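You operate a simulated robot arm through the tools that you are given. There is no shell and no other tool.

You run a simulated robot arm. Do the job below in one go: nothing can be reset, and whatever is moved stays where it is left.

## Task
Nest the cooler coloured sheet on the white one and clip the pair.
Fine: take the heat of both first; thermometer back where it was; the warmer sheet stays to cool; clip over the middle crest. Set down upright: surface thermometer.

Only the result counts: the job must be done as asked and must still hold three seconds after the hand-in. Knocking over, shifting, dropping, spilling or breaking anything else fails it. Flat cloth is picked up by pressing the open fingertips on it (5 to 10 N) and closing them slowly along it; thin cloth reads only 2 to 8 mm in the jaws.

## Robot
A 7-joint arm with a two-finger parallel gripper, fixed in place. Base frame: the origin is on the floor under the middle of its stand, x ahead of it, y to its left, z up; the work surface is at about z = 780. Units: mm, degrees, N and s.
It reaches about 1479 mm from its shoulder. Its first joint turns from -166.0 to 166.0 degrees. Payload 4.4 kg.
The tool frame sits at the grasp point between the pads (the TCP): z along the fingers, y along the line on which they close. The tips reach 23 mm beyond it. Largest opening 94 mm; finger width 38, thickness 10; the body of the gripper, 54 by 96 mm, starts 39 mm behind the TCP.
Orientation is told as [roll, pitch, yaw] about the base's x, y, z axes, in that order, counted from this pose: with the fingers straight down and closing along the base's y, the tool's x points along the base's -x, its y along +y and its z along -z.

## Interface
- The arm moves only by the tool send_rows. Its argument "series" is a list of rows, each a list of 3 entries, a list of its own where there are three numbers: the shift along the tool's x, y, z in units of 50 mm (1.0 is 50 mm), then the turn, a rotation vector about the tool's x, y, z in units of 4 degrees (1.0 is 4 degrees), then the finger opening in mm, from 0 to 94. In form: [[[tx, ty, tz], [wx, wy, wz], fingers], ...]. A call has 1 to 20 rows; each row shifts and turns the commanded pose from where the row before left it, along the tool's axes as they then stand. A call with a number of a shift or a turn outside -1 to 1 is refused whole. Rows are played at 5 a second. More than 50 mm and 8.6 degrees between two rows, or a gripper value outside its range, and nothing of the call is played. A pose out of reach is approached as far as the arm can. The call stops where the force on the tool passes 90 N (or 10 N more than at its start, if that is more) or the arm is blocked; 0.2 s more then pass. Each finger travels about 72 mm/s and halts on what it meets, pressing with about 38 N; the grip force reading is that of the motor and also rises with nothing between the fingers. The clock runs only during rows and for 0.2 s after the last one: add rows that do not move to give the fingers time. The reply holds the time, the measured pose of the TCP, the force on the tool along the base axes, the opening and the grip force, in the units named above and with some noise, with the torque about the TCP (base axes, N m) and any sound that the robot's microphone picked up.
- Cameras (640 x 400 px; columns grow to the right, rows downward): "scene" is fixed at [221.1, 650.5, 1521.2]; the picture's right is [-0.17, -0.99, 0.00], its down [-0.88, 0.15, -0.45] and it looks along [0.44, -0.07, -0.89] (base axes); focal length 308 px, centre (320, 200). "wrist" rides on the gripper at [86, 16, -75] in the tool frame; the picture's right is [-0.18, 0.98, 0.00], its down [-0.58, -0.11, -0.81] and it looks along [-0.79, -0.15, 0.59] (tool axes); focal length 243 px, centre (320, 200). There is no depth. A picture from a camera that has moved, and an enlarged one, comes with that camera's place and axes in the base frame and with its lens.
- get_image(camera): a new picture of that camera. It takes no simulated time.
- zoom(camera, box): a new picture of the part [left, top, right, bottom] of that camera's present view, enlarged. It takes no simulated time.
- hand_in(): hands the job in; it is judged then, once.

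Places have to be worked out from the pictures, the camera data and where the tool is seen. Open the gripper and draw the arm clear of the work before you hand the job in, unless the task says otherwise.

The tools are called after "Emit:" as a command line: name --argument value ..., lists and objects as JSON in quotes. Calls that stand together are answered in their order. send_rows: Moves the arm, as the interface text tells. Its arguments: {"type":"object","properties":{"series":{"type":"array","items":{"type":"array"}}},"required":["series"]} The other tools are called the same way: get_image (camera) takes a picture; zoom (camera, box) takes an enlarged picture of a part of a camera's view; hand_in () hands the job in.

At the start:

```text
time: 0.0
eef_pos: [601.3, 389.9, 1094.0]
tcp_rot: [0.1, 0.0, 0.0]
wrist_force: [0.9, 1.1, 0.1]
ft_torque: [-0.04, 0.0, 0.01]
grip_width: 94.0
finger_force: 0.0
```

scene: 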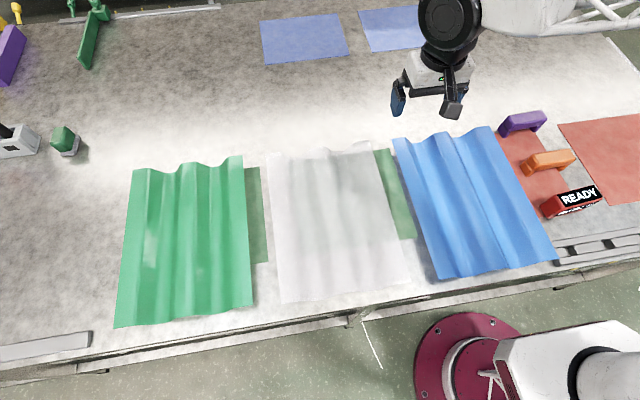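
wrist: 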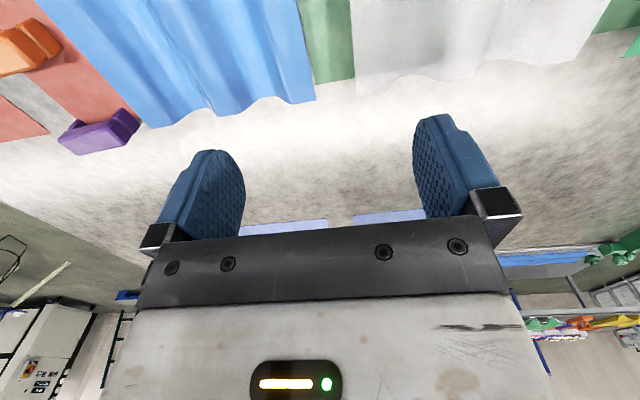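

I'll look closer at the scene first: green, white and blue corrugated sheets are visible, with clip-like objects at right and a possible thermometer at left. I zoom on the parts to identify them.

Emit:
zoom --camera "scene" --box '[0, 0, 160, 200]'

Emit:
zoom --camera "scene" --box '[470, 90, 640, 270]'

Emit:
zoom --camera "scene" --box '[240, 120, 440, 320]'

Emit:
zoom --camera "scene" --box '[100, 130, 280, 340]'

```text
2.00 times, centred on (80, 100) of scene
camera zoom: at [221.1, 650.5, 1521.2], right [-0.17, -0.99, 0.0], down [-0.88, 0.15, -0.45], along [0.44, -0.07, -0.89], focal length 616 px, centre (800, 400)
```

zoom: 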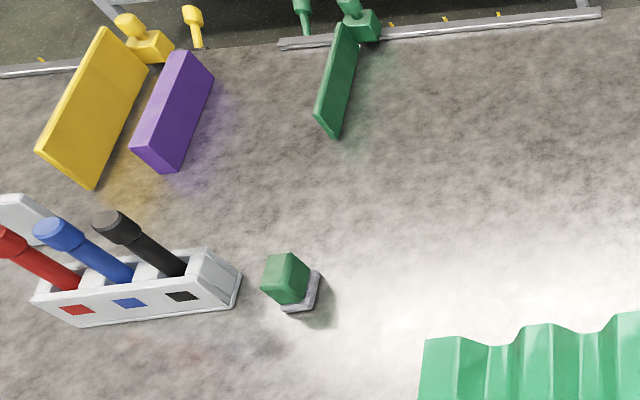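

```text
2.22 times, centred on (555, 180) of scene
camera zoom: at [221.1, 650.5, 1521.2], right [-0.17, -0.99, 0.0], down [-0.88, 0.15, -0.45], along [0.44, -0.07, -0.89], focal length 685 px, centre (-202, 244)
```

zoom: 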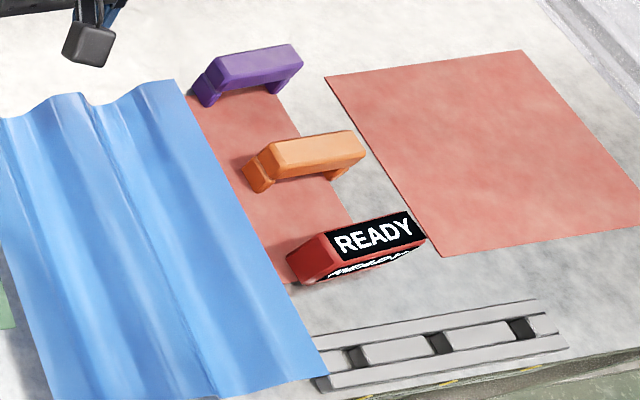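

```text
2.00 times, centred on (340, 220) of scene
camera zoom: at [221.1, 650.5, 1521.2], right [-0.17, -0.99, 0.0], down [-0.88, 0.15, -0.45], along [0.44, -0.07, -0.89], focal length 616 px, centre (280, 160)
```

zoom: 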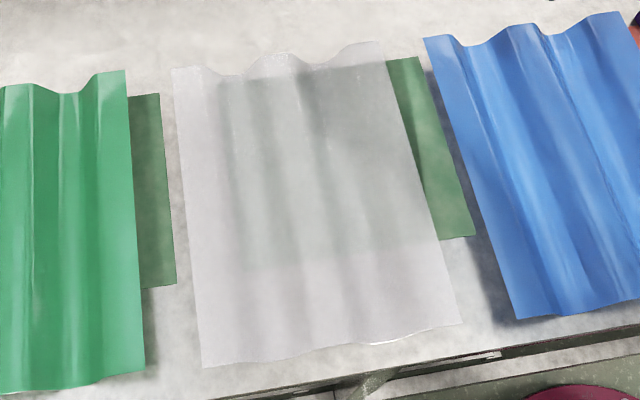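

```text
1.90 times, centred on (190, 235) of scene
camera zoom: at [221.1, 650.5, 1521.2], right [-0.17, -0.99, 0.0], down [-0.88, 0.15, -0.45], along [0.44, -0.07, -0.89], focal length 587 px, centre (568, 133)
```

zoom: 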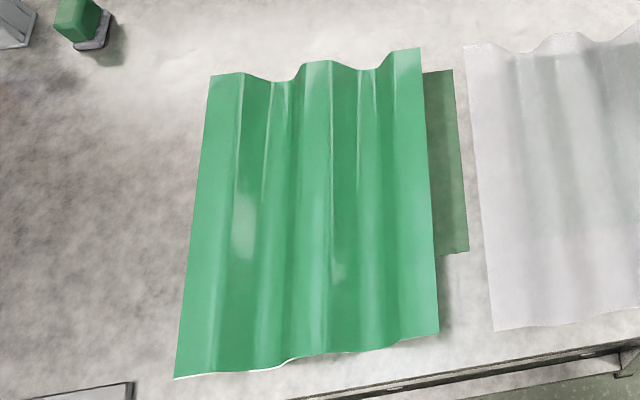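

The red block reading "READY" looks like the surface thermometer and the purple/orange ones may be clips; I zoom more to tell their shapes and what the green stamp-like piece is.

Emit:
zoom --camera "scene" --box '[530, 175, 610, 225]'

Emit:
zoom --camera "scene" --box '[490, 100, 590, 180]'

Emit:
zoom --camera "scene" --box '[0, 110, 90, 166]'

Emit:
zoom --camera "scene" --box '[380, 110, 560, 290]'

```text
8.00 times, centred on (570, 200) of scene
camera zoom: at [221.1, 650.5, 1521.2], right [-0.17, -0.99, 0.0], down [-0.88, 0.15, -0.45], along [0.44, -0.07, -0.89], focal length 2464 px, centre (-1680, 200)
```

zoom: 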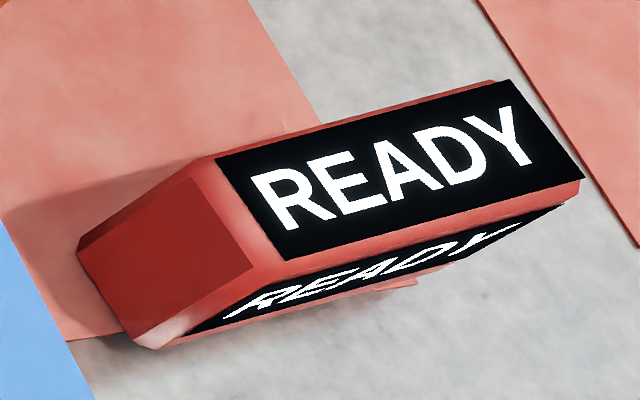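

```text
5.00 times, centred on (540, 140) of scene
camera zoom: at [221.1, 650.5, 1521.2], right [-0.17, -0.99, 0.0], down [-0.88, 0.15, -0.45], along [0.44, -0.07, -0.89], focal length 1540 px, centre (-780, 500)
```

zoom: 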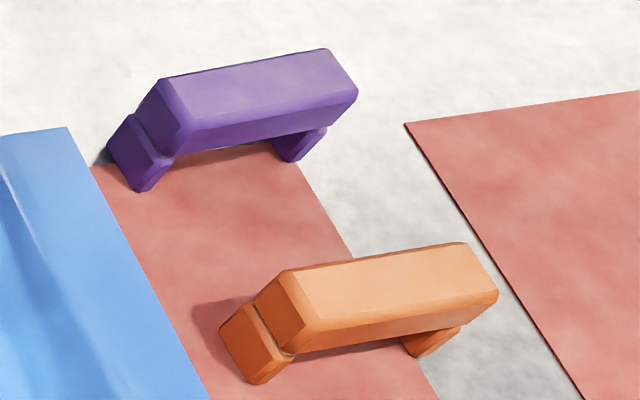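

```text
7.11 times, centred on (45, 138) of scene
camera zoom: at [221.1, 650.5, 1521.2], right [-0.17, -0.99, 0.0], down [-0.88, 0.15, -0.45], along [0.44, -0.07, -0.89], focal length 2191 px, centre (2276, 641)
```

zoom: 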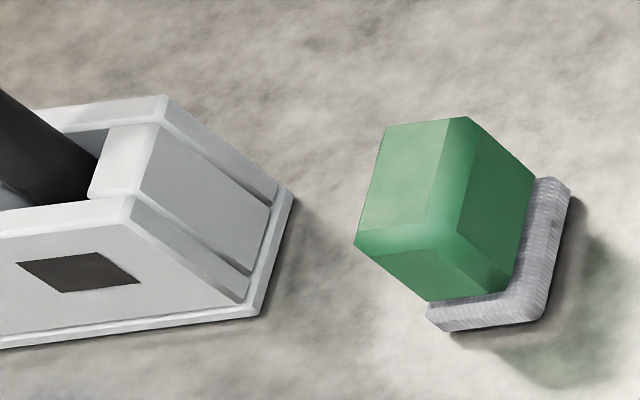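

```text
2.22 times, centred on (470, 200) of scene
camera zoom: at [221.1, 650.5, 1521.2], right [-0.17, -0.99, 0.0], down [-0.88, 0.15, -0.45], along [0.44, -0.07, -0.89], focal length 685 px, centre (-13, 200)
```

zoom: 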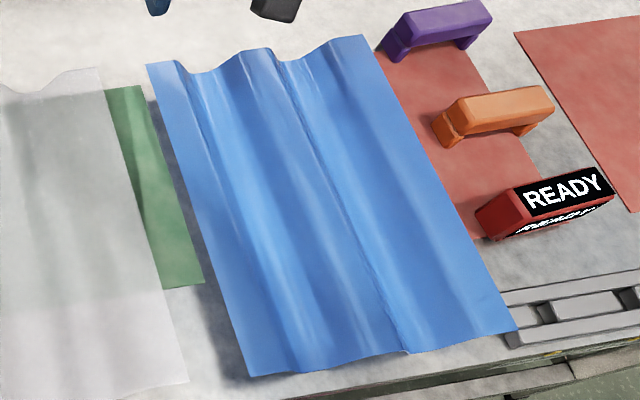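

The red READY block at roughly (470,-77) seems to be the thermometer, and the purple/orange bridges the clips. I move the wrist camera over there, turning it to look along -y for a close view.

Emit:
send_rows --series '[[[0.37, -0.77, 0.2], [0, 0, 0], 94], [[0.37, -0.77, 0.2], [0, 0, 0], 94], [[0.37, -0.77, 0.2], [0, 0, 0], 94], [[0.37, -0.77, 0.2], [0, 0, 0], 94], [[0.37, -0.77, 0.2], [0, 0, 0], 94], [[0.37, -0.77, 0.2], [0, 0, 0], 94], [[0.37, -0.77, 0.2], [0, 0, 0], 94], [[0, 0, 0], [0, 0, 1], 94], [[0, 0, 0], [0, 0, 1], 94], [[0, 0, 0], [0, 0, 1], 94], [[0, 0, 0], [0, 0, 1], 94], [[0, 0, 0], [0, 0, 1], 94], [[0, 0, 0], [0, 0, 1], 94], [[0, 0, 0], [0, 0, 1], 94], [[0, 0, 0], [0, 0, 1], 94], [[0, 0, 0], [0, 0, 1], 94], [[0, 0, 0], [0, 0, 1], 94], [[0, 0, 0], [0, 0, 1], 94], [[0, 0, 0], [0, 0, 1], 94], [[0, 0, 0], [0, 0, 1], 94]]'

Emit:
get_image --camera "wrist"

```text
time: 4.2
eef_pos: [471.9, 122.1, 1023.8]
tcp_rot: [0.0, 0.0, -52.1]
wrist_force: [-0.3, 0.5, 0.1]
ft_torque: [-0.01, 0.01, -0.02]
grip_width: 94.1
finger_force: 0.1
```

```text
taken
camera wrist: at [431.4, 197.3, 1098.9], right [0.89, 0.46, 0.0], down [0.27, -0.53, 0.81], along [0.37, -0.72, -0.59], focal length 243 px, centre (320, 200)
```

wrist: 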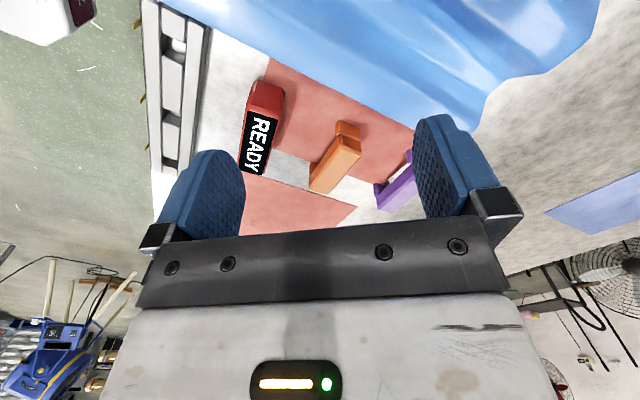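

The red thermometer, orange and purple pieces are in view between the fingers; I zoom for shapes.

Emit:
zoom --camera "wrist" --box '[220, 60, 300, 200]'

Emit:
zoom --camera "wrist" --box '[290, 100, 430, 220]'

```text
2.86 times, centred on (260, 130) of wrist
camera zoom: at [431.4, 197.3, 1098.9], right [0.89, 0.46, 0.0], down [0.27, -0.53, 0.81], along [0.37, -0.72, -0.59], focal length 693 px, centre (491, 400)
```

zoom: 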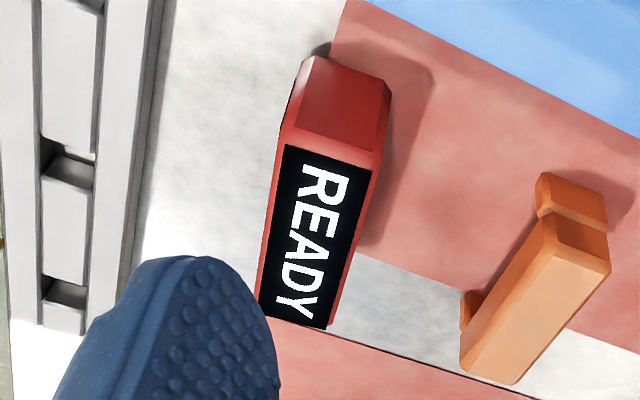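

```text
3.33 times, centred on (360, 160) of wrist
camera zoom: at [431.4, 197.3, 1098.9], right [0.89, 0.46, 0.0], down [0.27, -0.53, 0.81], along [0.37, -0.72, -0.59], focal length 809 px, centre (187, 333)
```

zoom: 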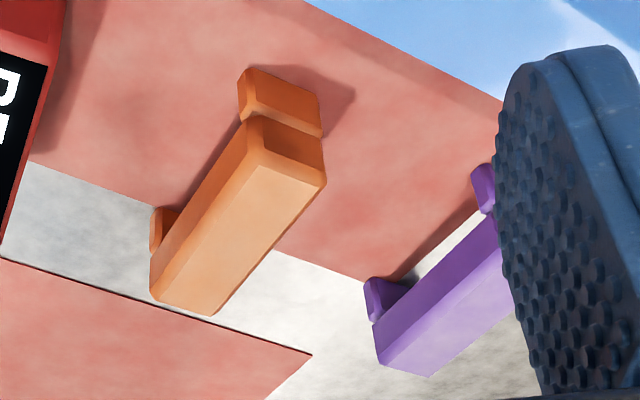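

Triangulating gives the thermometer box at about (454,-38), top z≈848, orange at (580,-50), purple at (718,-41). I turn fully to yaw -90 and come lower for a closer look at the clips and the blue sheet profile.

Emit:
send_rows --series '[[[0, 0, 0], [0, 0, 1], 94], [[0, 0, 0], [0, 0, 1], 94], [[0, 0, 0], [0, 0, 1], 94], [[0, 0, 0], [0, 0, 1], 94], [[0, 0, 0], [0, 0, 1], 94], [[0, 0, 0], [0, 0, 1], 94], [[0, 0, 0], [0, 0, 1], 94], [[0, 0, 0], [0, 0, 1], 94], [[0, 0, 0], [0, 0, 1], 94], [[0, 0, 0], [0, 0, 0.47], 94], [[-0.29, 0.46, 0.58], [0, 0, 0], 94], [[-0.29, 0.46, 0.58], [0, 0, 0], 94], [[-0.29, 0.46, 0.58], [0, 0, 0], 94], [[-0.29, 0.46, 0.58], [0, 0, 0], 94]]'

Emit:
get_image --camera "wrist"

Emit:
get_image --camera "scene"

```text
time: 7.2
eef_pos: [563.6, 62.5, 907.4]
tcp_rot: [0.1, 0.0, -89.9]
wrist_force: [0.3, -0.1, -0.3]
ft_torque: [-0.02, 0.04, 0.0]
grip_width: 94.1
finger_force: 0.0
```

```text
taken
camera wrist: at [579.5, 147.3, 982.7], right [0.98, -0.18, 0.0], down [-0.11, -0.58, 0.81], along [-0.15, -0.79, -0.59], focal length 243 px, centre (320, 200)
```

wrist: 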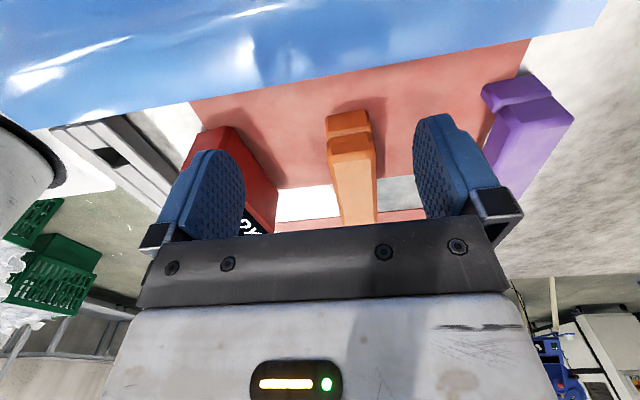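

```text
taken
```

scene: 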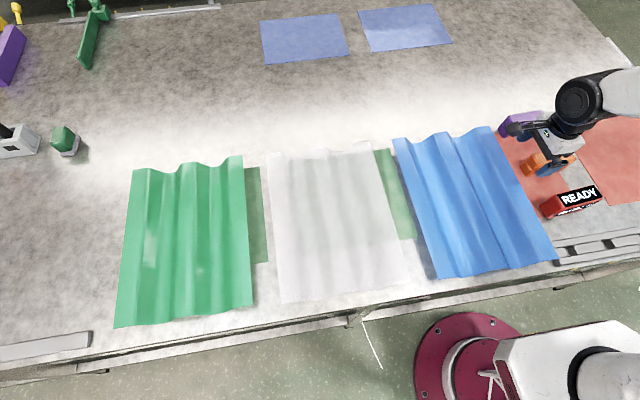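

Next I zoom on the sheet ends and clips to learn the corrugation profile.

Emit:
zoom --camera "scene" --box '[385, 110, 505, 185]'

Emit:
zoom --camera "scene" --box '[260, 130, 380, 205]'

Emit:
zoom --camera "scene" --box '[120, 145, 255, 230]'

Emit:
zoom --camera "scene" --box '[260, 240, 420, 340]'

Emit:
zoom --camera "wrist" --box '[300, 60, 600, 240]'

```text
5.33 times, centred on (445, 148) of scene
camera zoom: at [221.1, 650.5, 1521.2], right [-0.17, -0.99, 0.0], down [-0.88, 0.15, -0.45], along [0.44, -0.07, -0.89], focal length 1643 px, centre (-347, 480)
```

zoom: 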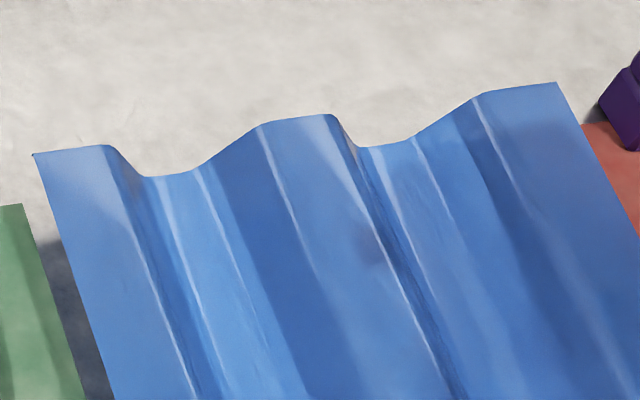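

```text
5.33 times, centred on (320, 168) of scene
camera zoom: at [221.1, 650.5, 1521.2], right [-0.17, -0.99, 0.0], down [-0.88, 0.15, -0.45], along [0.44, -0.07, -0.89], focal length 1643 px, centre (320, 373)
```

zoom: 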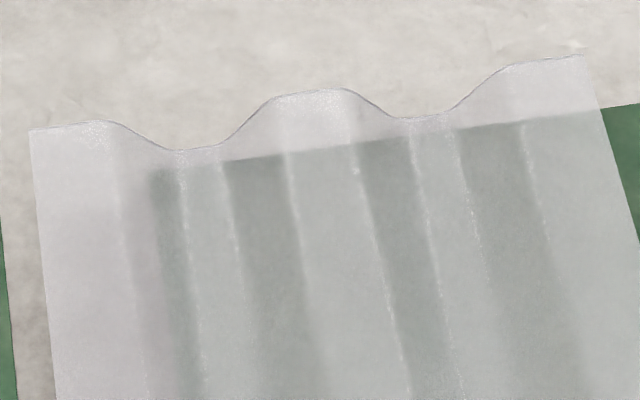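

```text
4.71 times, centred on (188, 188) of scene
camera zoom: at [221.1, 650.5, 1521.2], right [-0.17, -0.99, 0.0], down [-0.88, 0.15, -0.45], along [0.44, -0.07, -0.89], focal length 1450 px, centre (944, 259)
```

zoom: 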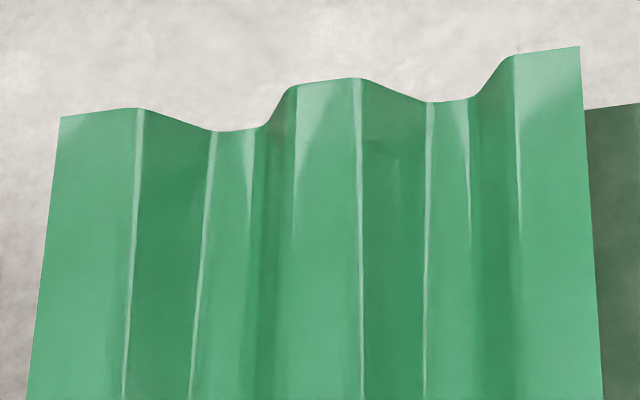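

```text
4.00 times, centred on (340, 290) of scene
camera zoom: at [221.1, 650.5, 1521.2], right [-0.17, -0.99, 0.0], down [-0.88, 0.15, -0.45], along [0.44, -0.07, -0.89], focal length 1232 px, centre (240, -160)
```

zoom: 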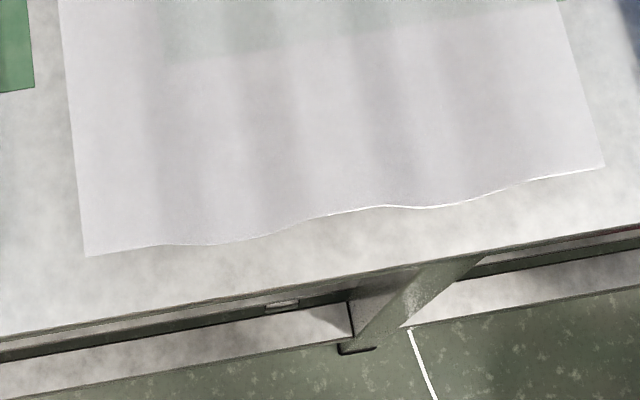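

```text
2.13 times, centred on (450, 150) of wrist
camera zoom: at [579.5, 147.3, 982.7], right [0.98, -0.18, 0.0], down [-0.11, -0.58, 0.81], along [-0.15, -0.79, -0.59], focal length 518 px, centre (43, 307)
```

zoom: 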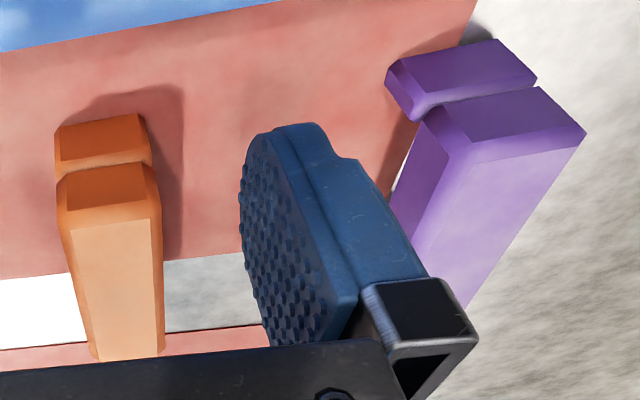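

The sheets have a trapezoid profile with flat crests (about 37 mm high, ~120 mm pitch) and flat flanges at the sides. I move above the thermometer with the yaw matched to it (about -85°) and check alignment, and look at the clips again from the scene.

Emit:
send_rows --series '[[[-0.5, -0.55, -0.22], [0, 0, 0], 94], [[-0.5, -0.55, -0.22], [0, 0, 0], 94], [[-0.5, -0.55, -0.22], [0, 0, 0], 94], [[-0.5, -0.55, -0.22], [0, 0, 0], 94], [[0, 0, 0], [0, 0, -0.62], 94], [[0, 0, 0], [0, 0, -0.62], 94], [[0, 0, 0], [0, 0, 0], 94]]'

Emit:
get_image --camera "wrist"

Emit:
get_image --camera "scene"

```text
time: 8.8
eef_pos: [454.3, -38.4, 951.7]
tcp_rot: [0.1, 0.0, -84.9]
wrist_force: [1.1, -0.2, -0.3]
ft_torque: [-0.03, 0.01, 0.01]
grip_width: 94.0
finger_force: 0.1
```

```text
taken
camera wrist: at [462.6, 48.9, 1027.0], right [1.0, -0.1, 0.0], down [-0.06, -0.59, 0.81], along [-0.08, -0.8, -0.59], focal length 243 px, centre (320, 200)
```

wrist: 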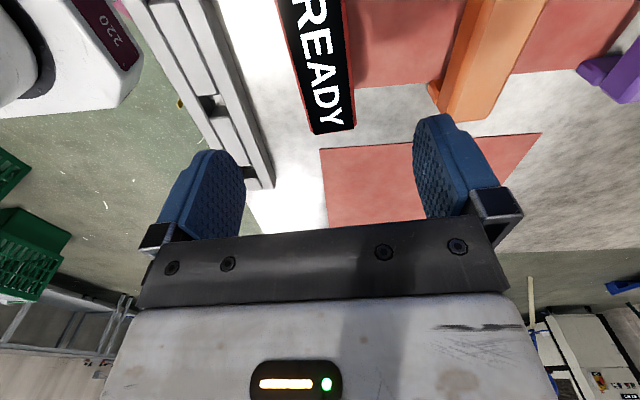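

```text
taken
```

scene: 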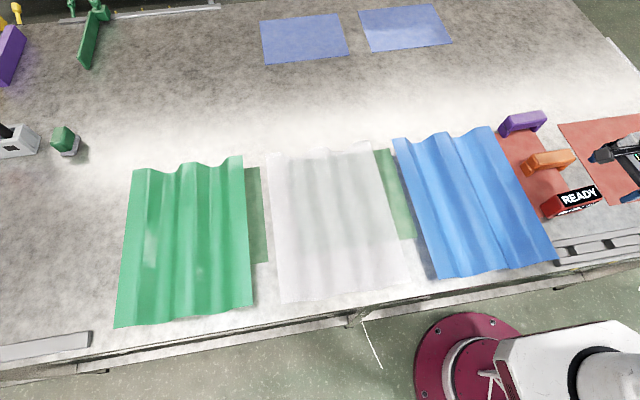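

The yaw matches (about 5°) and the thermometer's centre line is at x≈456. Before grasping I use the free view to zoom on the clips and the crest profiles.

Emit:
zoom --camera "scene" --box '[494, 105, 554, 142]'

Emit:
zoom --camera "scene" --box '[514, 143, 584, 187]'

Emit:
zoom --camera "wrist" --box '[250, 0, 450, 140]'

```text
10.67 times, centred on (524, 124) of scene
camera zoom: at [221.1, 650.5, 1521.2], right [-0.17, -0.99, 0.0], down [-0.88, 0.15, -0.45], along [0.44, -0.07, -0.89], focal length 3286 px, centre (-1856, 1016)
```

zoom: 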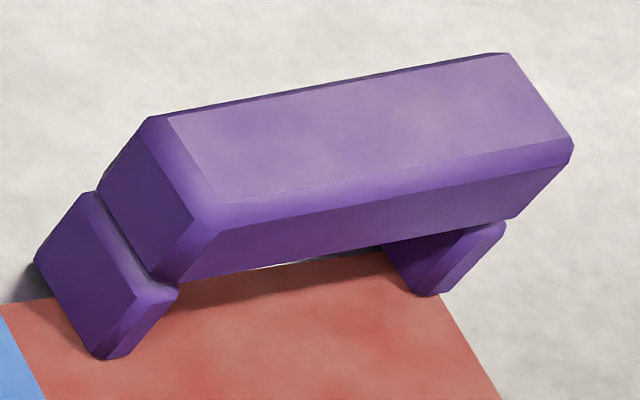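

```text
9.09 times, centred on (549, 165) of scene
camera zoom: at [221.1, 650.5, 1521.2], right [-0.17, -0.99, 0.0], down [-0.88, 0.15, -0.45], along [0.44, -0.07, -0.89], focal length 2800 px, centre (-1762, 518)
```

zoom: 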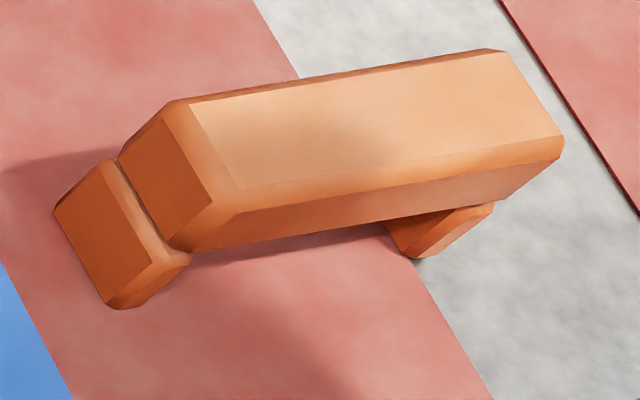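

```text
2.86 times, centred on (350, 70) of wrist
camera zoom: at [462.6, 48.9, 1027.0], right [1.0, -0.1, 0.0], down [-0.06, -0.59, 0.81], along [-0.08, -0.8, -0.59], focal length 693 px, centre (234, 571)
```

zoom: 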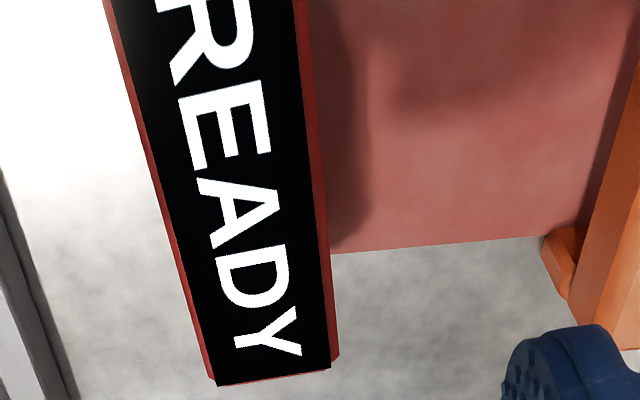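

Both clips are bridges about 100 mm long with two legs (~24 mm) and a ~78 mm gap, fitting a crest. Now I descend straddling the thermometer, tips ending about 20 mm above the table.

Emit:
send_rows --series '[[[0.044, 0.044, 0.5], [0, 0, 0], 94], [[0, 0, 0.7], [0, 0, 0], 94], [[0, 0, 0.7], [0, 0, 0], 94], [[0, 0, 0.64], [0, 0, 0], 94], [[0, 0, 0], [0, 0, 0], 94]]'

Emit:
get_image --camera "wrist"

Emit:
zoom --camera "scene" --box '[500, 140, 640, 230]'

```text
time: 10.0
eef_pos: [455.9, -36.5, 825.9]
tcp_rot: [0.1, 0.1, -84.9]
wrist_force: [0.6, -0.3, 0.4]
ft_torque: [0.04, 0.01, -0.04]
grip_width: 94.0
finger_force: 0.1
```

```text
taken
camera wrist: at [464.4, 51.5, 900.1], right [1.0, -0.1, 0.0], down [-0.06, -0.59, 0.81], along [-0.08, -0.8, -0.59], focal length 243 px, centre (320, 200)
```

wrist: 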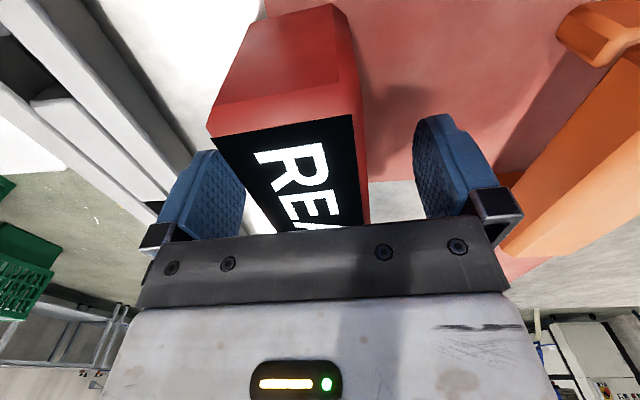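

```text
4.44 times, centred on (570, 185) of scene
camera zoom: at [221.1, 650.5, 1521.2], right [-0.17, -0.99, 0.0], down [-0.88, 0.15, -0.45], along [0.44, -0.07, -0.89], focal length 1369 px, centre (-791, 267)
```

zoom: 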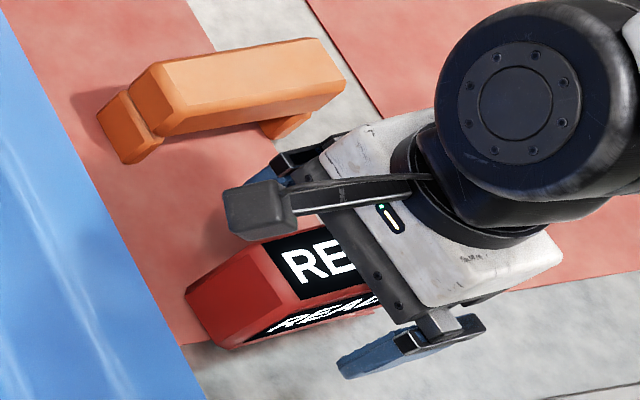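

The block is centred between the fingers (edges at x≈435 and 476). I close on it.

Emit:
send_rows --series '[[[0, 0, 0], [0, 0, 0], 60], [[0, 0, 0], [0, 0, 0], 46], [[0, 0, 0], [0, 0, 0], 36], [[0, 0, 0], [0, 0, 0], 30], [[0, 0, 0], [0, 0, 0], 30], [[0, 0, 0], [0, 0, 0], 30]]'

```text
time: 11.4
eef_pos: [455.8, -35.0, 825.3]
tcp_rot: [0.1, 0.0, -84.9]
wrist_force: [0.2, 1.0, 0.5]
ft_torque: [-0.03, 0.01, -0.01]
grip_width: 41.9
finger_force: 37.7
```

Gripped at 41.9 mm width. I lift it straight up 130 mm.

Emit:
send_rows --series '[[[0, 0, -0.3], [0, 0, 0], 30], [[0, 0, -0.6], [0, 0, 0], 30], [[0, 0, -0.85], [0, 0, 0], 30], [[0, 0, -0.85], [0, 0, 0], 30], [[0, 0, 0], [0, 0, 0], 30]]'

Emit:
get_image --camera "scene"

Emit:
get_image --camera "wrist"

```text
time: 12.6
eef_pos: [456.9, -35.8, 955.6]
tcp_rot: [0.1, 0.0, -84.9]
wrist_force: [-0.4, -0.7, 0.5]
ft_torque: [0.01, -0.02, 0.02]
grip_width: 30.0
finger_force: 0.0
```

```text
taken
```

scene: 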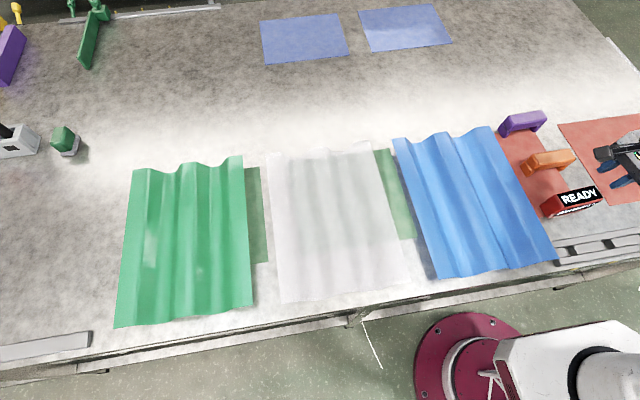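

```text
taken
camera wrist: at [464.9, 50.9, 1030.3], right [1.0, -0.1, 0.0], down [-0.06, -0.59, 0.81], along [-0.08, -0.8, -0.59], focal length 243 px, centre (320, 200)
```

wrist: 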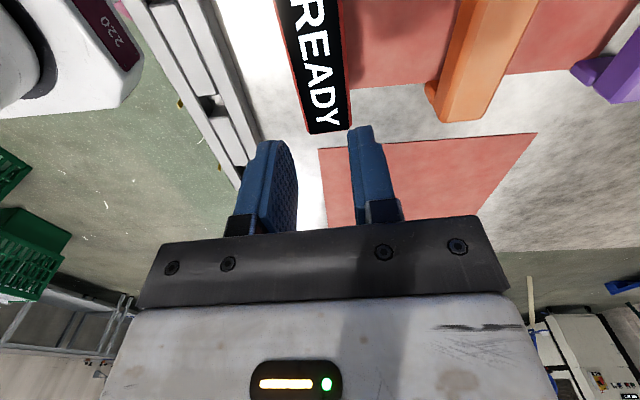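

The thermometer stayed on the table: the fingers slid off it, so its sides probably taper. I check that it stayed put and examine its shape.

Emit:
zoom --camera "scene" --box '[530, 175, 610, 225]'

Emit:
zoom --camera "wrist" --box '[250, 0, 400, 140]'

```text
8.00 times, centred on (570, 200) of scene
camera zoom: at [221.1, 650.5, 1521.2], right [-0.17, -0.99, 0.0], down [-0.88, 0.15, -0.45], along [0.44, -0.07, -0.89], focal length 2464 px, centre (-1680, 200)
```

zoom: 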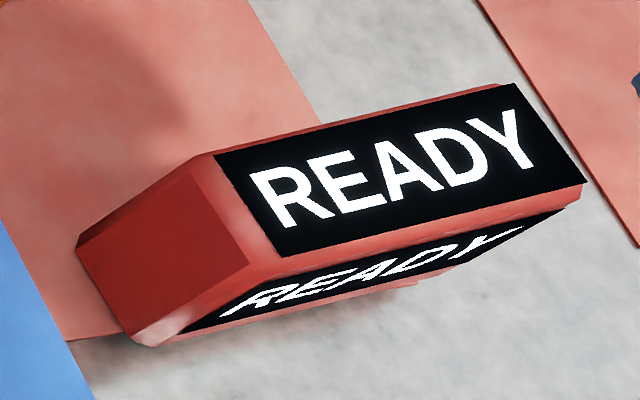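

```text
2.86 times, centred on (325, 70) of wrist
camera zoom: at [464.9, 50.9, 1030.3], right [1.0, -0.1, 0.0], down [-0.06, -0.59, 0.81], along [-0.08, -0.8, -0.59], focal length 693 px, centre (306, 571)
```

zoom: 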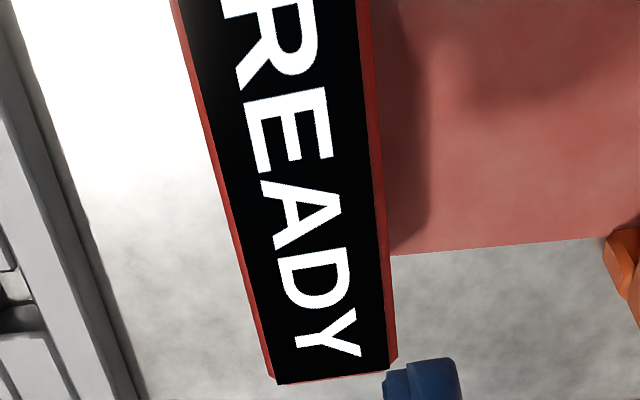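

The block (top z≈843, centre ≈(456,-43)) barely moved and shows no taper, so the grip simply slipped. I retry with a deeper, centred grip (tips ~9 mm above the table), full squeeze and a slow lift.

Emit:
send_rows --series '[[[-0.14, -0.01, 0], [0, 0, 0], 94], [[0, 0, 0.6], [0, 0, 0], 94], [[0, 0, 0.8], [0, 0, 0], 94], [[0, 0, 0.8], [0, 0, 0], 94], [[0, 0, 0.66], [0, 0, 0], 94], [[0, 0, 0], [0, 0, 0], 94]]'

Emit:
get_image --camera "wrist"

```text
time: 14.0
eef_pos: [455.6, -43.1, 812.0]
tcp_rot: [0.1, 0.0, -85.0]
wrist_force: [-0.5, 0.9, -0.2]
ft_torque: [0.0, -0.04, -0.01]
grip_width: 94.1
finger_force: 0.1
```

```text
taken
camera wrist: at [464.2, 43.0, 886.7], right [1.0, -0.1, 0.0], down [-0.06, -0.59, 0.81], along [-0.08, -0.8, -0.59], focal length 243 px, centre (320, 200)
```

wrist: 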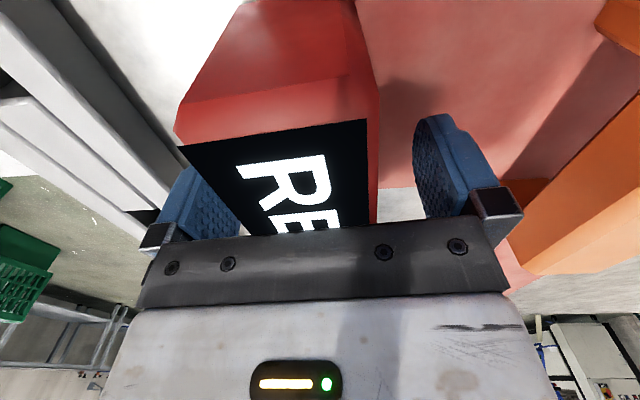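

Straddling it at depth. I close fully, wait, and lift only 4 mm in small steps to test the hold.

Emit:
send_rows --series '[[[0, 0, 0], [0, 0, 0], 60], [[0, 0, 0], [0, 0, 0], 46], [[0, 0, 0], [0, 0, 0], 36], [[0, 0, 0], [0, 0, 0], 20], [[0, 0, 0], [0, 0, 0], 0], [[0, 0, 0], [0, 0, 0], 0], [[0, 0, 0], [0, 0, 0], 0], [[0, 0, -0.02], [0, 0, 0], 0], [[0, 0, -0.02], [0, 0, 0], 0], [[0, 0, -0.02], [0, 0, 0], 0], [[0, 0, -0.02], [0, 0, 0], 0], [[0, 0, 0], [0, 0, 0], 0]]'

Emit:
zoom --camera "scene" --box '[530, 165, 630, 228]'

```text
time: 16.6
eef_pos: [455.5, -42.1, 815.3]
tcp_rot: [0.0, 0.1, -85.0]
wrist_force: [0.0, -0.4, -2.9]
ft_torque: [-0.01, -0.01, -0.02]
grip_width: 41.8
finger_force: 38.1
```

```text
6.35 times, centred on (580, 196) of scene
camera zoom: at [221.1, 650.5, 1521.2], right [-0.17, -0.99, 0.0], down [-0.88, 0.15, -0.45], along [0.44, -0.07, -0.89], focal length 1956 px, centre (-1331, 222)
```

zoom: 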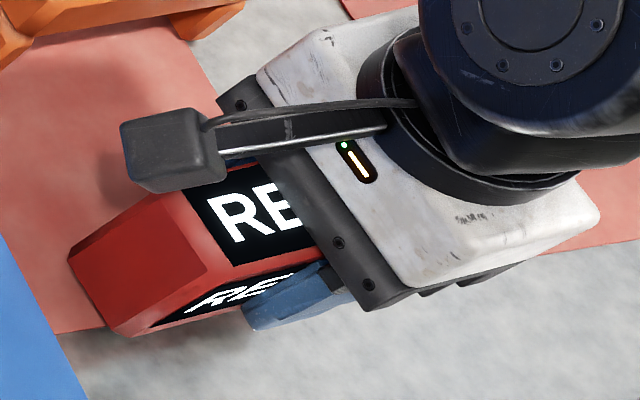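

The tool now carries about 2.9 N and the width holds at 41.8, so the block is lifting. I continue gently.

Emit:
send_rows --series '[[[0, 0, -0.04], [0, 0, 0], 0], [[0, 0, -0.06], [0, 0, 0], 0], [[0, 0, -0.08], [0, 0, 0], 0], [[0, 0, -0.1], [0, 0, 0], 0], [[0, 0, -0.12], [0, 0, 0], 0], [[0, 0, -0.15], [0, 0, 0], 0], [[0, 0, -0.15], [0, 0, 0], 0], [[0, 0, -0.15], [0, 0, 0], 0], [[0, 0, -0.1], [0, 0, 0], 0], [[0, 0, -0.05], [0, 0, 0], 0], [[0, 0, 0], [0, 0, 0], 0]]'

Emit:
zoom --camera "scene" --box '[530, 145, 640, 228]'

```text
time: 19.0
eef_pos: [457.4, -42.9, 865.8]
tcp_rot: [0.1, 0.0, -84.9]
wrist_force: [0.6, 0.0, -2.0]
ft_torque: [-0.02, 0.03, 0.03]
grip_width: 42.0
finger_force: 38.4
```

```text
4.82 times, centred on (585, 186) of scene
camera zoom: at [221.1, 650.5, 1521.2], right [-0.17, -0.99, 0.0], down [-0.88, 0.15, -0.45], along [0.44, -0.07, -0.89], focal length 1485 px, centre (-957, 265)
```

zoom: 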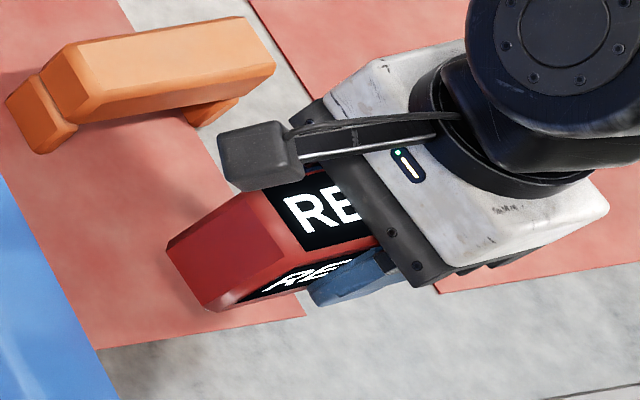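

It lifts cleanly now (bottom ≈834). I raise slightly and carry it gently over the blue sheet's middle crest, which I put at about y≈215.

Emit:
send_rows --series '[[[0, 0, -0.1], [0, 0, 0], 0], [[0, 0, -0.2], [0, 0, 0], 0], [[0, 0, -0.2], [0, 0, 0], 0], [[0, 0, -0.2], [0, 0, 0], 0], [[0.1, 0.04, -0.1], [0, 0, 0], 0], [[0.2, 0.08, 0], [0, 0, 0], 0], [[0.35, 0.14, 0], [0, 0, 0], 0], [[0.4, 0.16, 0], [0, 0, 0], 0], [[0.4, 0.16, 0], [0, 0, 0], 0], [[0.4, 0.16, 0], [0, 0, 0], 0], [[0.4, 0.16, 0], [0, 0, 0], 0], [[0.4, 0.16, 0], [0, 0, 0], 0], [[0.4, 0.16, 0], [0, 0, 0], 0], [[0.4, 0.16, 0], [0, 0, 0], 0], [[0.4, 0.16, 0], [0, 0, 0], 0], [[0.4, 0.16, 0], [0, 0, 0], 0], [[0.35, 0.14, 0], [0, 0, 0], 0], [[0.25, 0.1, 0], [0, 0, 0], 0], [[0.15, 0.06, 0], [0, 0, 0], 0], [[0, 0, 0], [0, 0, 0], 0]]'

Emit:
get_image --camera "scene"

Emit:
get_image --camera "wrist"

```text
time: 23.2
eef_pos: [535.0, 215.7, 906.8]
tcp_rot: [0.1, -0.1, -84.9]
wrist_force: [0.4, -0.3, -3.2]
ft_torque: [-0.03, 0.0, 0.01]
grip_width: 41.8
finger_force: 37.1
```

```text
taken
```

scene: 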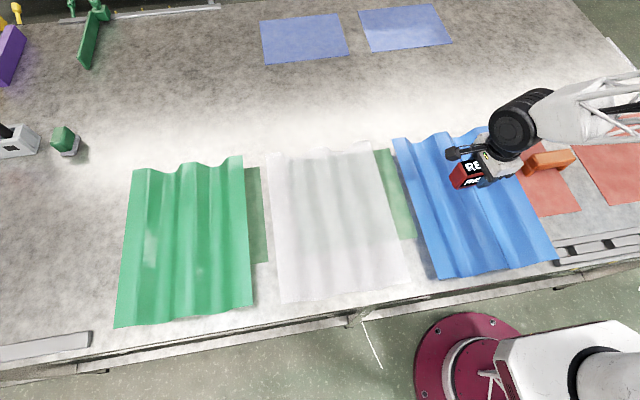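

```text
taken
camera wrist: at [542.6, 302.0, 981.0], right [1.0, -0.1, 0.0], down [-0.06, -0.59, 0.81], along [-0.08, -0.8, -0.59], focal length 243 px, centre (320, 200)
```

wrist: 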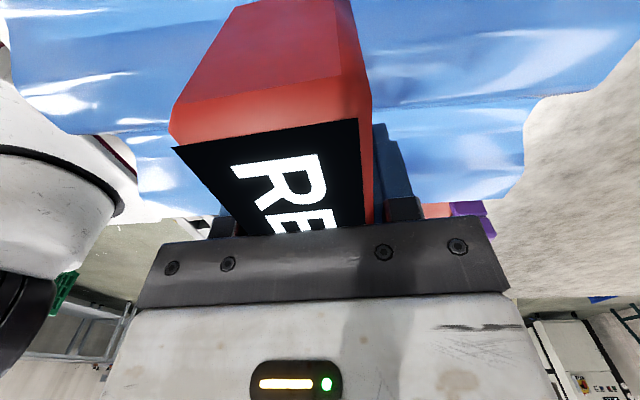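

I zoom on the sheet's far edge in the wrist view to pin down where the middle crest lies.

Emit:
zoom --camera "wrist" --box '[360, 0, 640, 230]'

Emit:
zoom --camera "scene" --box '[385, 115, 565, 285]'

```text
1.74 times, centred on (500, 115) of wrist
camera zoom: at [542.6, 302.0, 981.0], right [1.0, -0.1, 0.0], down [-0.06, -0.59, 0.81], along [-0.08, -0.8, -0.59], focal length 422 px, centre (7, 348)
```

zoom: 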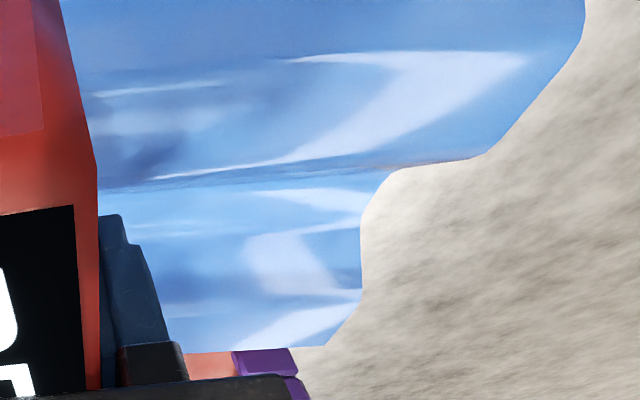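

```text
2.35 times, centred on (475, 200) of scene
camera zoom: at [221.1, 650.5, 1521.2], right [-0.17, -0.99, 0.0], down [-0.88, 0.15, -0.45], along [0.44, -0.07, -0.89], focal length 725 px, centre (-45, 200)
```

zoom: 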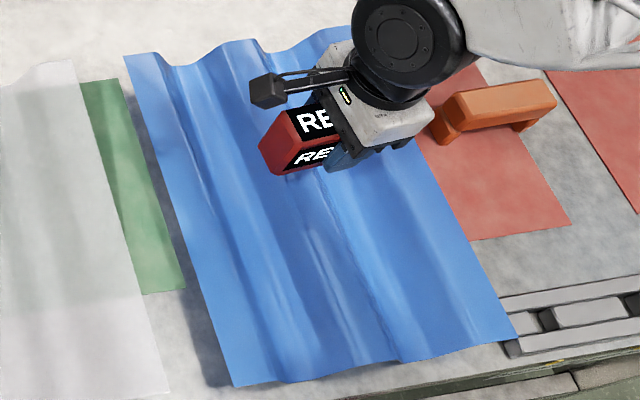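

The far-edge profile gives crest top z≈821 with flat y≈198–234, so centre ≈216: I'm right over it. I lower the thermometer to just above the crest.

Emit:
send_rows --series '[[[0, 0, 0.1], [0, 0, 0], 0], [[0, 0, 0.2], [0, 0, 0], 0], [[0, 0, 0.2], [0, 0, 0], 0], [[0, 0, 0.2], [0, 0, 0], 0], [[0, 0, 0.15], [0, 0, 0], 0], [[0, 0, 0.06], [0, 0, 0], 0], [[0, 0, 0.04], [0, 0, 0], 0], [[0, 0, 0], [0, 0, 0], 0]]'

Emit:
zoom --camera "scene" --box '[430, 130, 550, 210]'

```text
time: 25.0
eef_pos: [533.8, 214.7, 858.1]
tcp_rot: [0.1, -0.1, -84.9]
wrist_force: [0.6, 0.5, -1.8]
ft_torque: [-0.02, 0.0, 0.0]
grip_width: 42.0
finger_force: 38.2
```

```text
5.00 times, centred on (490, 170) of scene
camera zoom: at [221.1, 650.5, 1521.2], right [-0.17, -0.99, 0.0], down [-0.88, 0.15, -0.45], along [0.44, -0.07, -0.89], focal length 1540 px, centre (-530, 350)
```

zoom: 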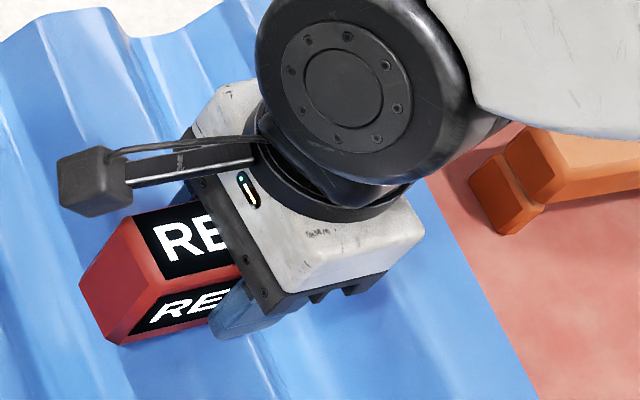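

Still free (about 2–3 N of weight). I lower in 1.5 mm steps until the force changes.

Emit:
send_rows --series '[[[0, 0, 0.03], [0, 0, 0], 0], [[0, 0, 0.03], [0, 0, 0], 0], [[0, 0, 0], [0, 0, 0], 0]]'

Emit:
send_rows --series '[[[0, 0, 0.03], [0, 0, 0], 0], [[0, 0, 0], [0, 0, 0], 0]]'

```text
time: 25.8
eef_pos: [533.1, 214.3, 854.7]
tcp_rot: [0.0, 0.1, -84.9]
wrist_force: [0.4, 1.2, -2.0]
ft_torque: [-0.03, 0.03, 0.02]
grip_width: 42.0
finger_force: 38.0
```

```text
time: 26.4
eef_pos: [534.2, 215.5, 854.5]
tcp_rot: [0.0, 0.0, -84.9]
wrist_force: [-0.1, 0.2, -2.2]
ft_torque: [-0.01, 0.01, 0.0]
grip_width: 41.9
finger_force: 38.4
```

Still only weight on the tool at TCP z≈854. I continue down in small steps.

Emit:
send_rows --series '[[[0, 0, 0.03], [0, 0, 0], 0], [[0, 0, 0], [0, 0, 0], 0]]'

Emit:
send_rows --series '[[[0, 0, 0.03], [0, 0, 0], 0], [[0, 0, 0], [0, 0, 0], 0]]'

Emit:
zoom --camera "scene" --box '[430, 130, 550, 210]'

```text
time: 27.0
eef_pos: [533.0, 213.9, 852.3]
tcp_rot: [0.0, 0.0, -84.9]
wrist_force: [0.8, -0.7, -1.8]
ft_torque: [-0.02, 0.0, -0.01]
grip_width: 41.6
finger_force: 38.0
```

```text
time: 27.6
eef_pos: [533.6, 215.8, 852.0]
tcp_rot: [0.1, 0.0, -84.9]
wrist_force: [-5.7, -4.6, 27.0]
ft_torque: [-0.29, 0.51, 0.01]
grip_width: 41.5
finger_force: 37.9
```

```text
5.00 times, centred on (490, 170) of scene
camera zoom: at [221.1, 650.5, 1521.2], right [-0.17, -0.99, 0.0], down [-0.88, 0.15, -0.45], along [0.44, -0.07, -0.89], focal length 1540 px, centre (-530, 350)
```

zoom: 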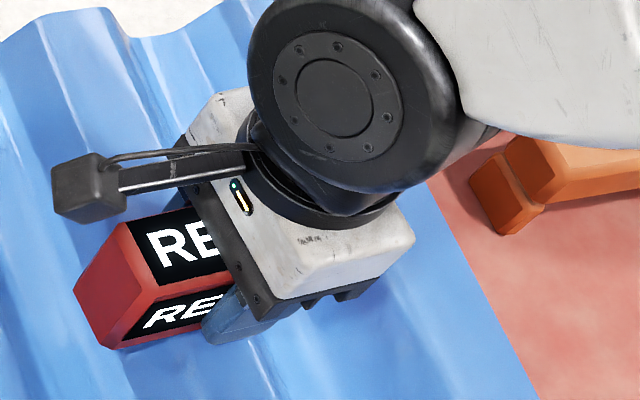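

Contact: 27 N upward. I ease back about 0.5 mm and wait a couple of seconds for the reading.

Emit:
send_rows --series '[[[0, 0, -0.012], [0, 0, 0], 0], [[0, 0, 0], [0, 0, 0], 0], [[0, 0, 0], [0, 0, 0], 0], [[0, 0, 0], [0, 0, 0], 0], [[0, 0, 0], [0, 0, 0], 0], [[0, 0, 0], [0, 0, 0], 0], [[0, 0, 0], [0, 0, 0], 0], [[0, 0, 0], [0, 0, 0], 0], [[0, 0, 0], [0, 0, 0], 0], [[0, 0, 0], [0, 0, 0], 0]]'

Emit:
zoom --camera "scene" --box '[430, 130, 550, 210]'

Emit:
zoom --camera "wrist" --box '[140, 0, 400, 240]'

```text
time: 29.8
eef_pos: [535.1, 216.3, 851.5]
tcp_rot: [0.1, 0.0, -84.9]
wrist_force: [2.8, 1.7, 24.4]
ft_torque: [0.02, 0.08, -0.02]
grip_width: 41.6
finger_force: 37.6
```

```text
5.00 times, centred on (490, 170) of scene
camera zoom: at [221.1, 650.5, 1521.2], right [-0.17, -0.99, 0.0], down [-0.88, 0.15, -0.45], along [0.44, -0.07, -0.89], focal length 1540 px, centre (-530, 350)
```

zoom: 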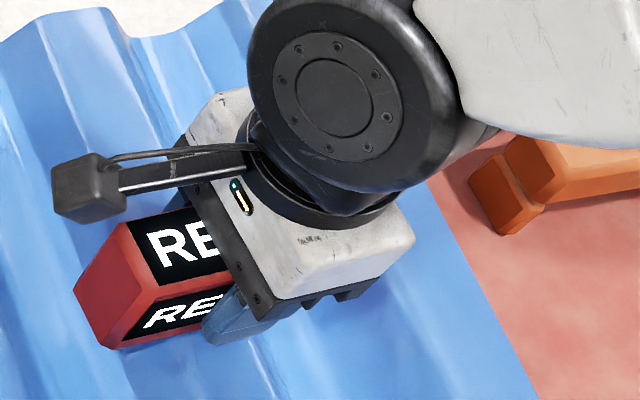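

```text
1.67 times, centred on (270, 120) of wrist
camera zoom: at [542.5, 302.0, 926.9], right [1.0, -0.1, 0.0], down [-0.06, -0.59, 0.81], along [-0.08, -0.8, -0.59], focal length 404 px, centre (403, 333)
```

zoom: 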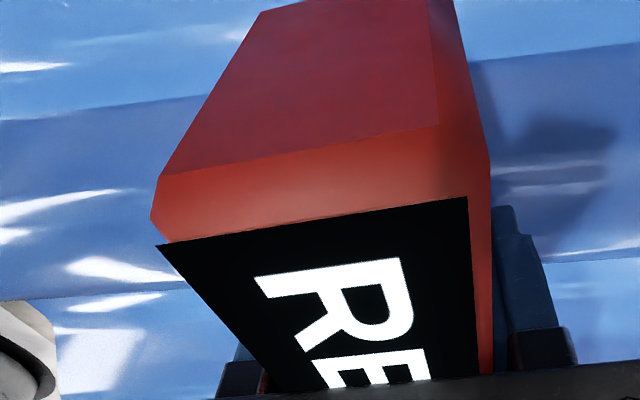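

After 2 s it still reads READY with 24 N pressing. I ease off to a lighter contact and wait longer.

Emit:
send_rows --series '[[[0, 0, -0.012], [0, 0, 0], 0], [[0, 0, 0], [0, 0, 0], 0], [[0, 0, 0], [0, 0, 0], 0], [[0, 0, 0], [0, 0, 0], 0], [[0, 0, 0], [0, 0, 0], 0], [[0, 0, 0], [0, 0, 0], 0], [[0, 0, 0], [0, 0, 0], 0], [[0, 0, 0], [0, 0, 0], 0], [[0, 0, 0], [0, 0, 0], 0], [[0, 0, 0], [0, 0, 0], 0], [[0, 0, 0], [0, 0, 0], 0], [[0, 0, 0], [0, 0, 0], 0], [[0, 0, 0], [0, 0, 0], 0], [[0, 0, 0], [0, 0, 0], 0], [[0, 0, 0], [0, 0, 0], 0], [[0, 0, 0], [0, 0, 0], 0]]'

Emit:
zoom --camera "scene" --box '[430, 130, 550, 210]'

```text
time: 33.2
eef_pos: [534.6, 215.4, 852.4]
tcp_rot: [0.0, 0.0, -84.9]
wrist_force: [0.5, 0.2, -3.4]
ft_torque: [0.0, 0.04, 0.0]
grip_width: 41.7
finger_force: 37.4
```

```text
5.00 times, centred on (490, 170) of scene
camera zoom: at [221.1, 650.5, 1521.2], right [-0.17, -0.99, 0.0], down [-0.88, 0.15, -0.45], along [0.44, -0.07, -0.89], focal length 1540 px, centre (-530, 350)
```

zoom: 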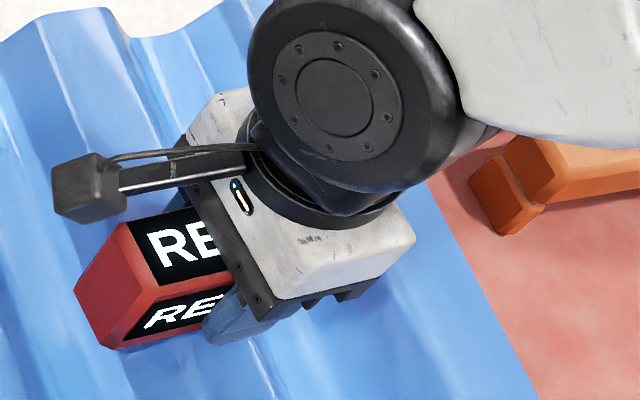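

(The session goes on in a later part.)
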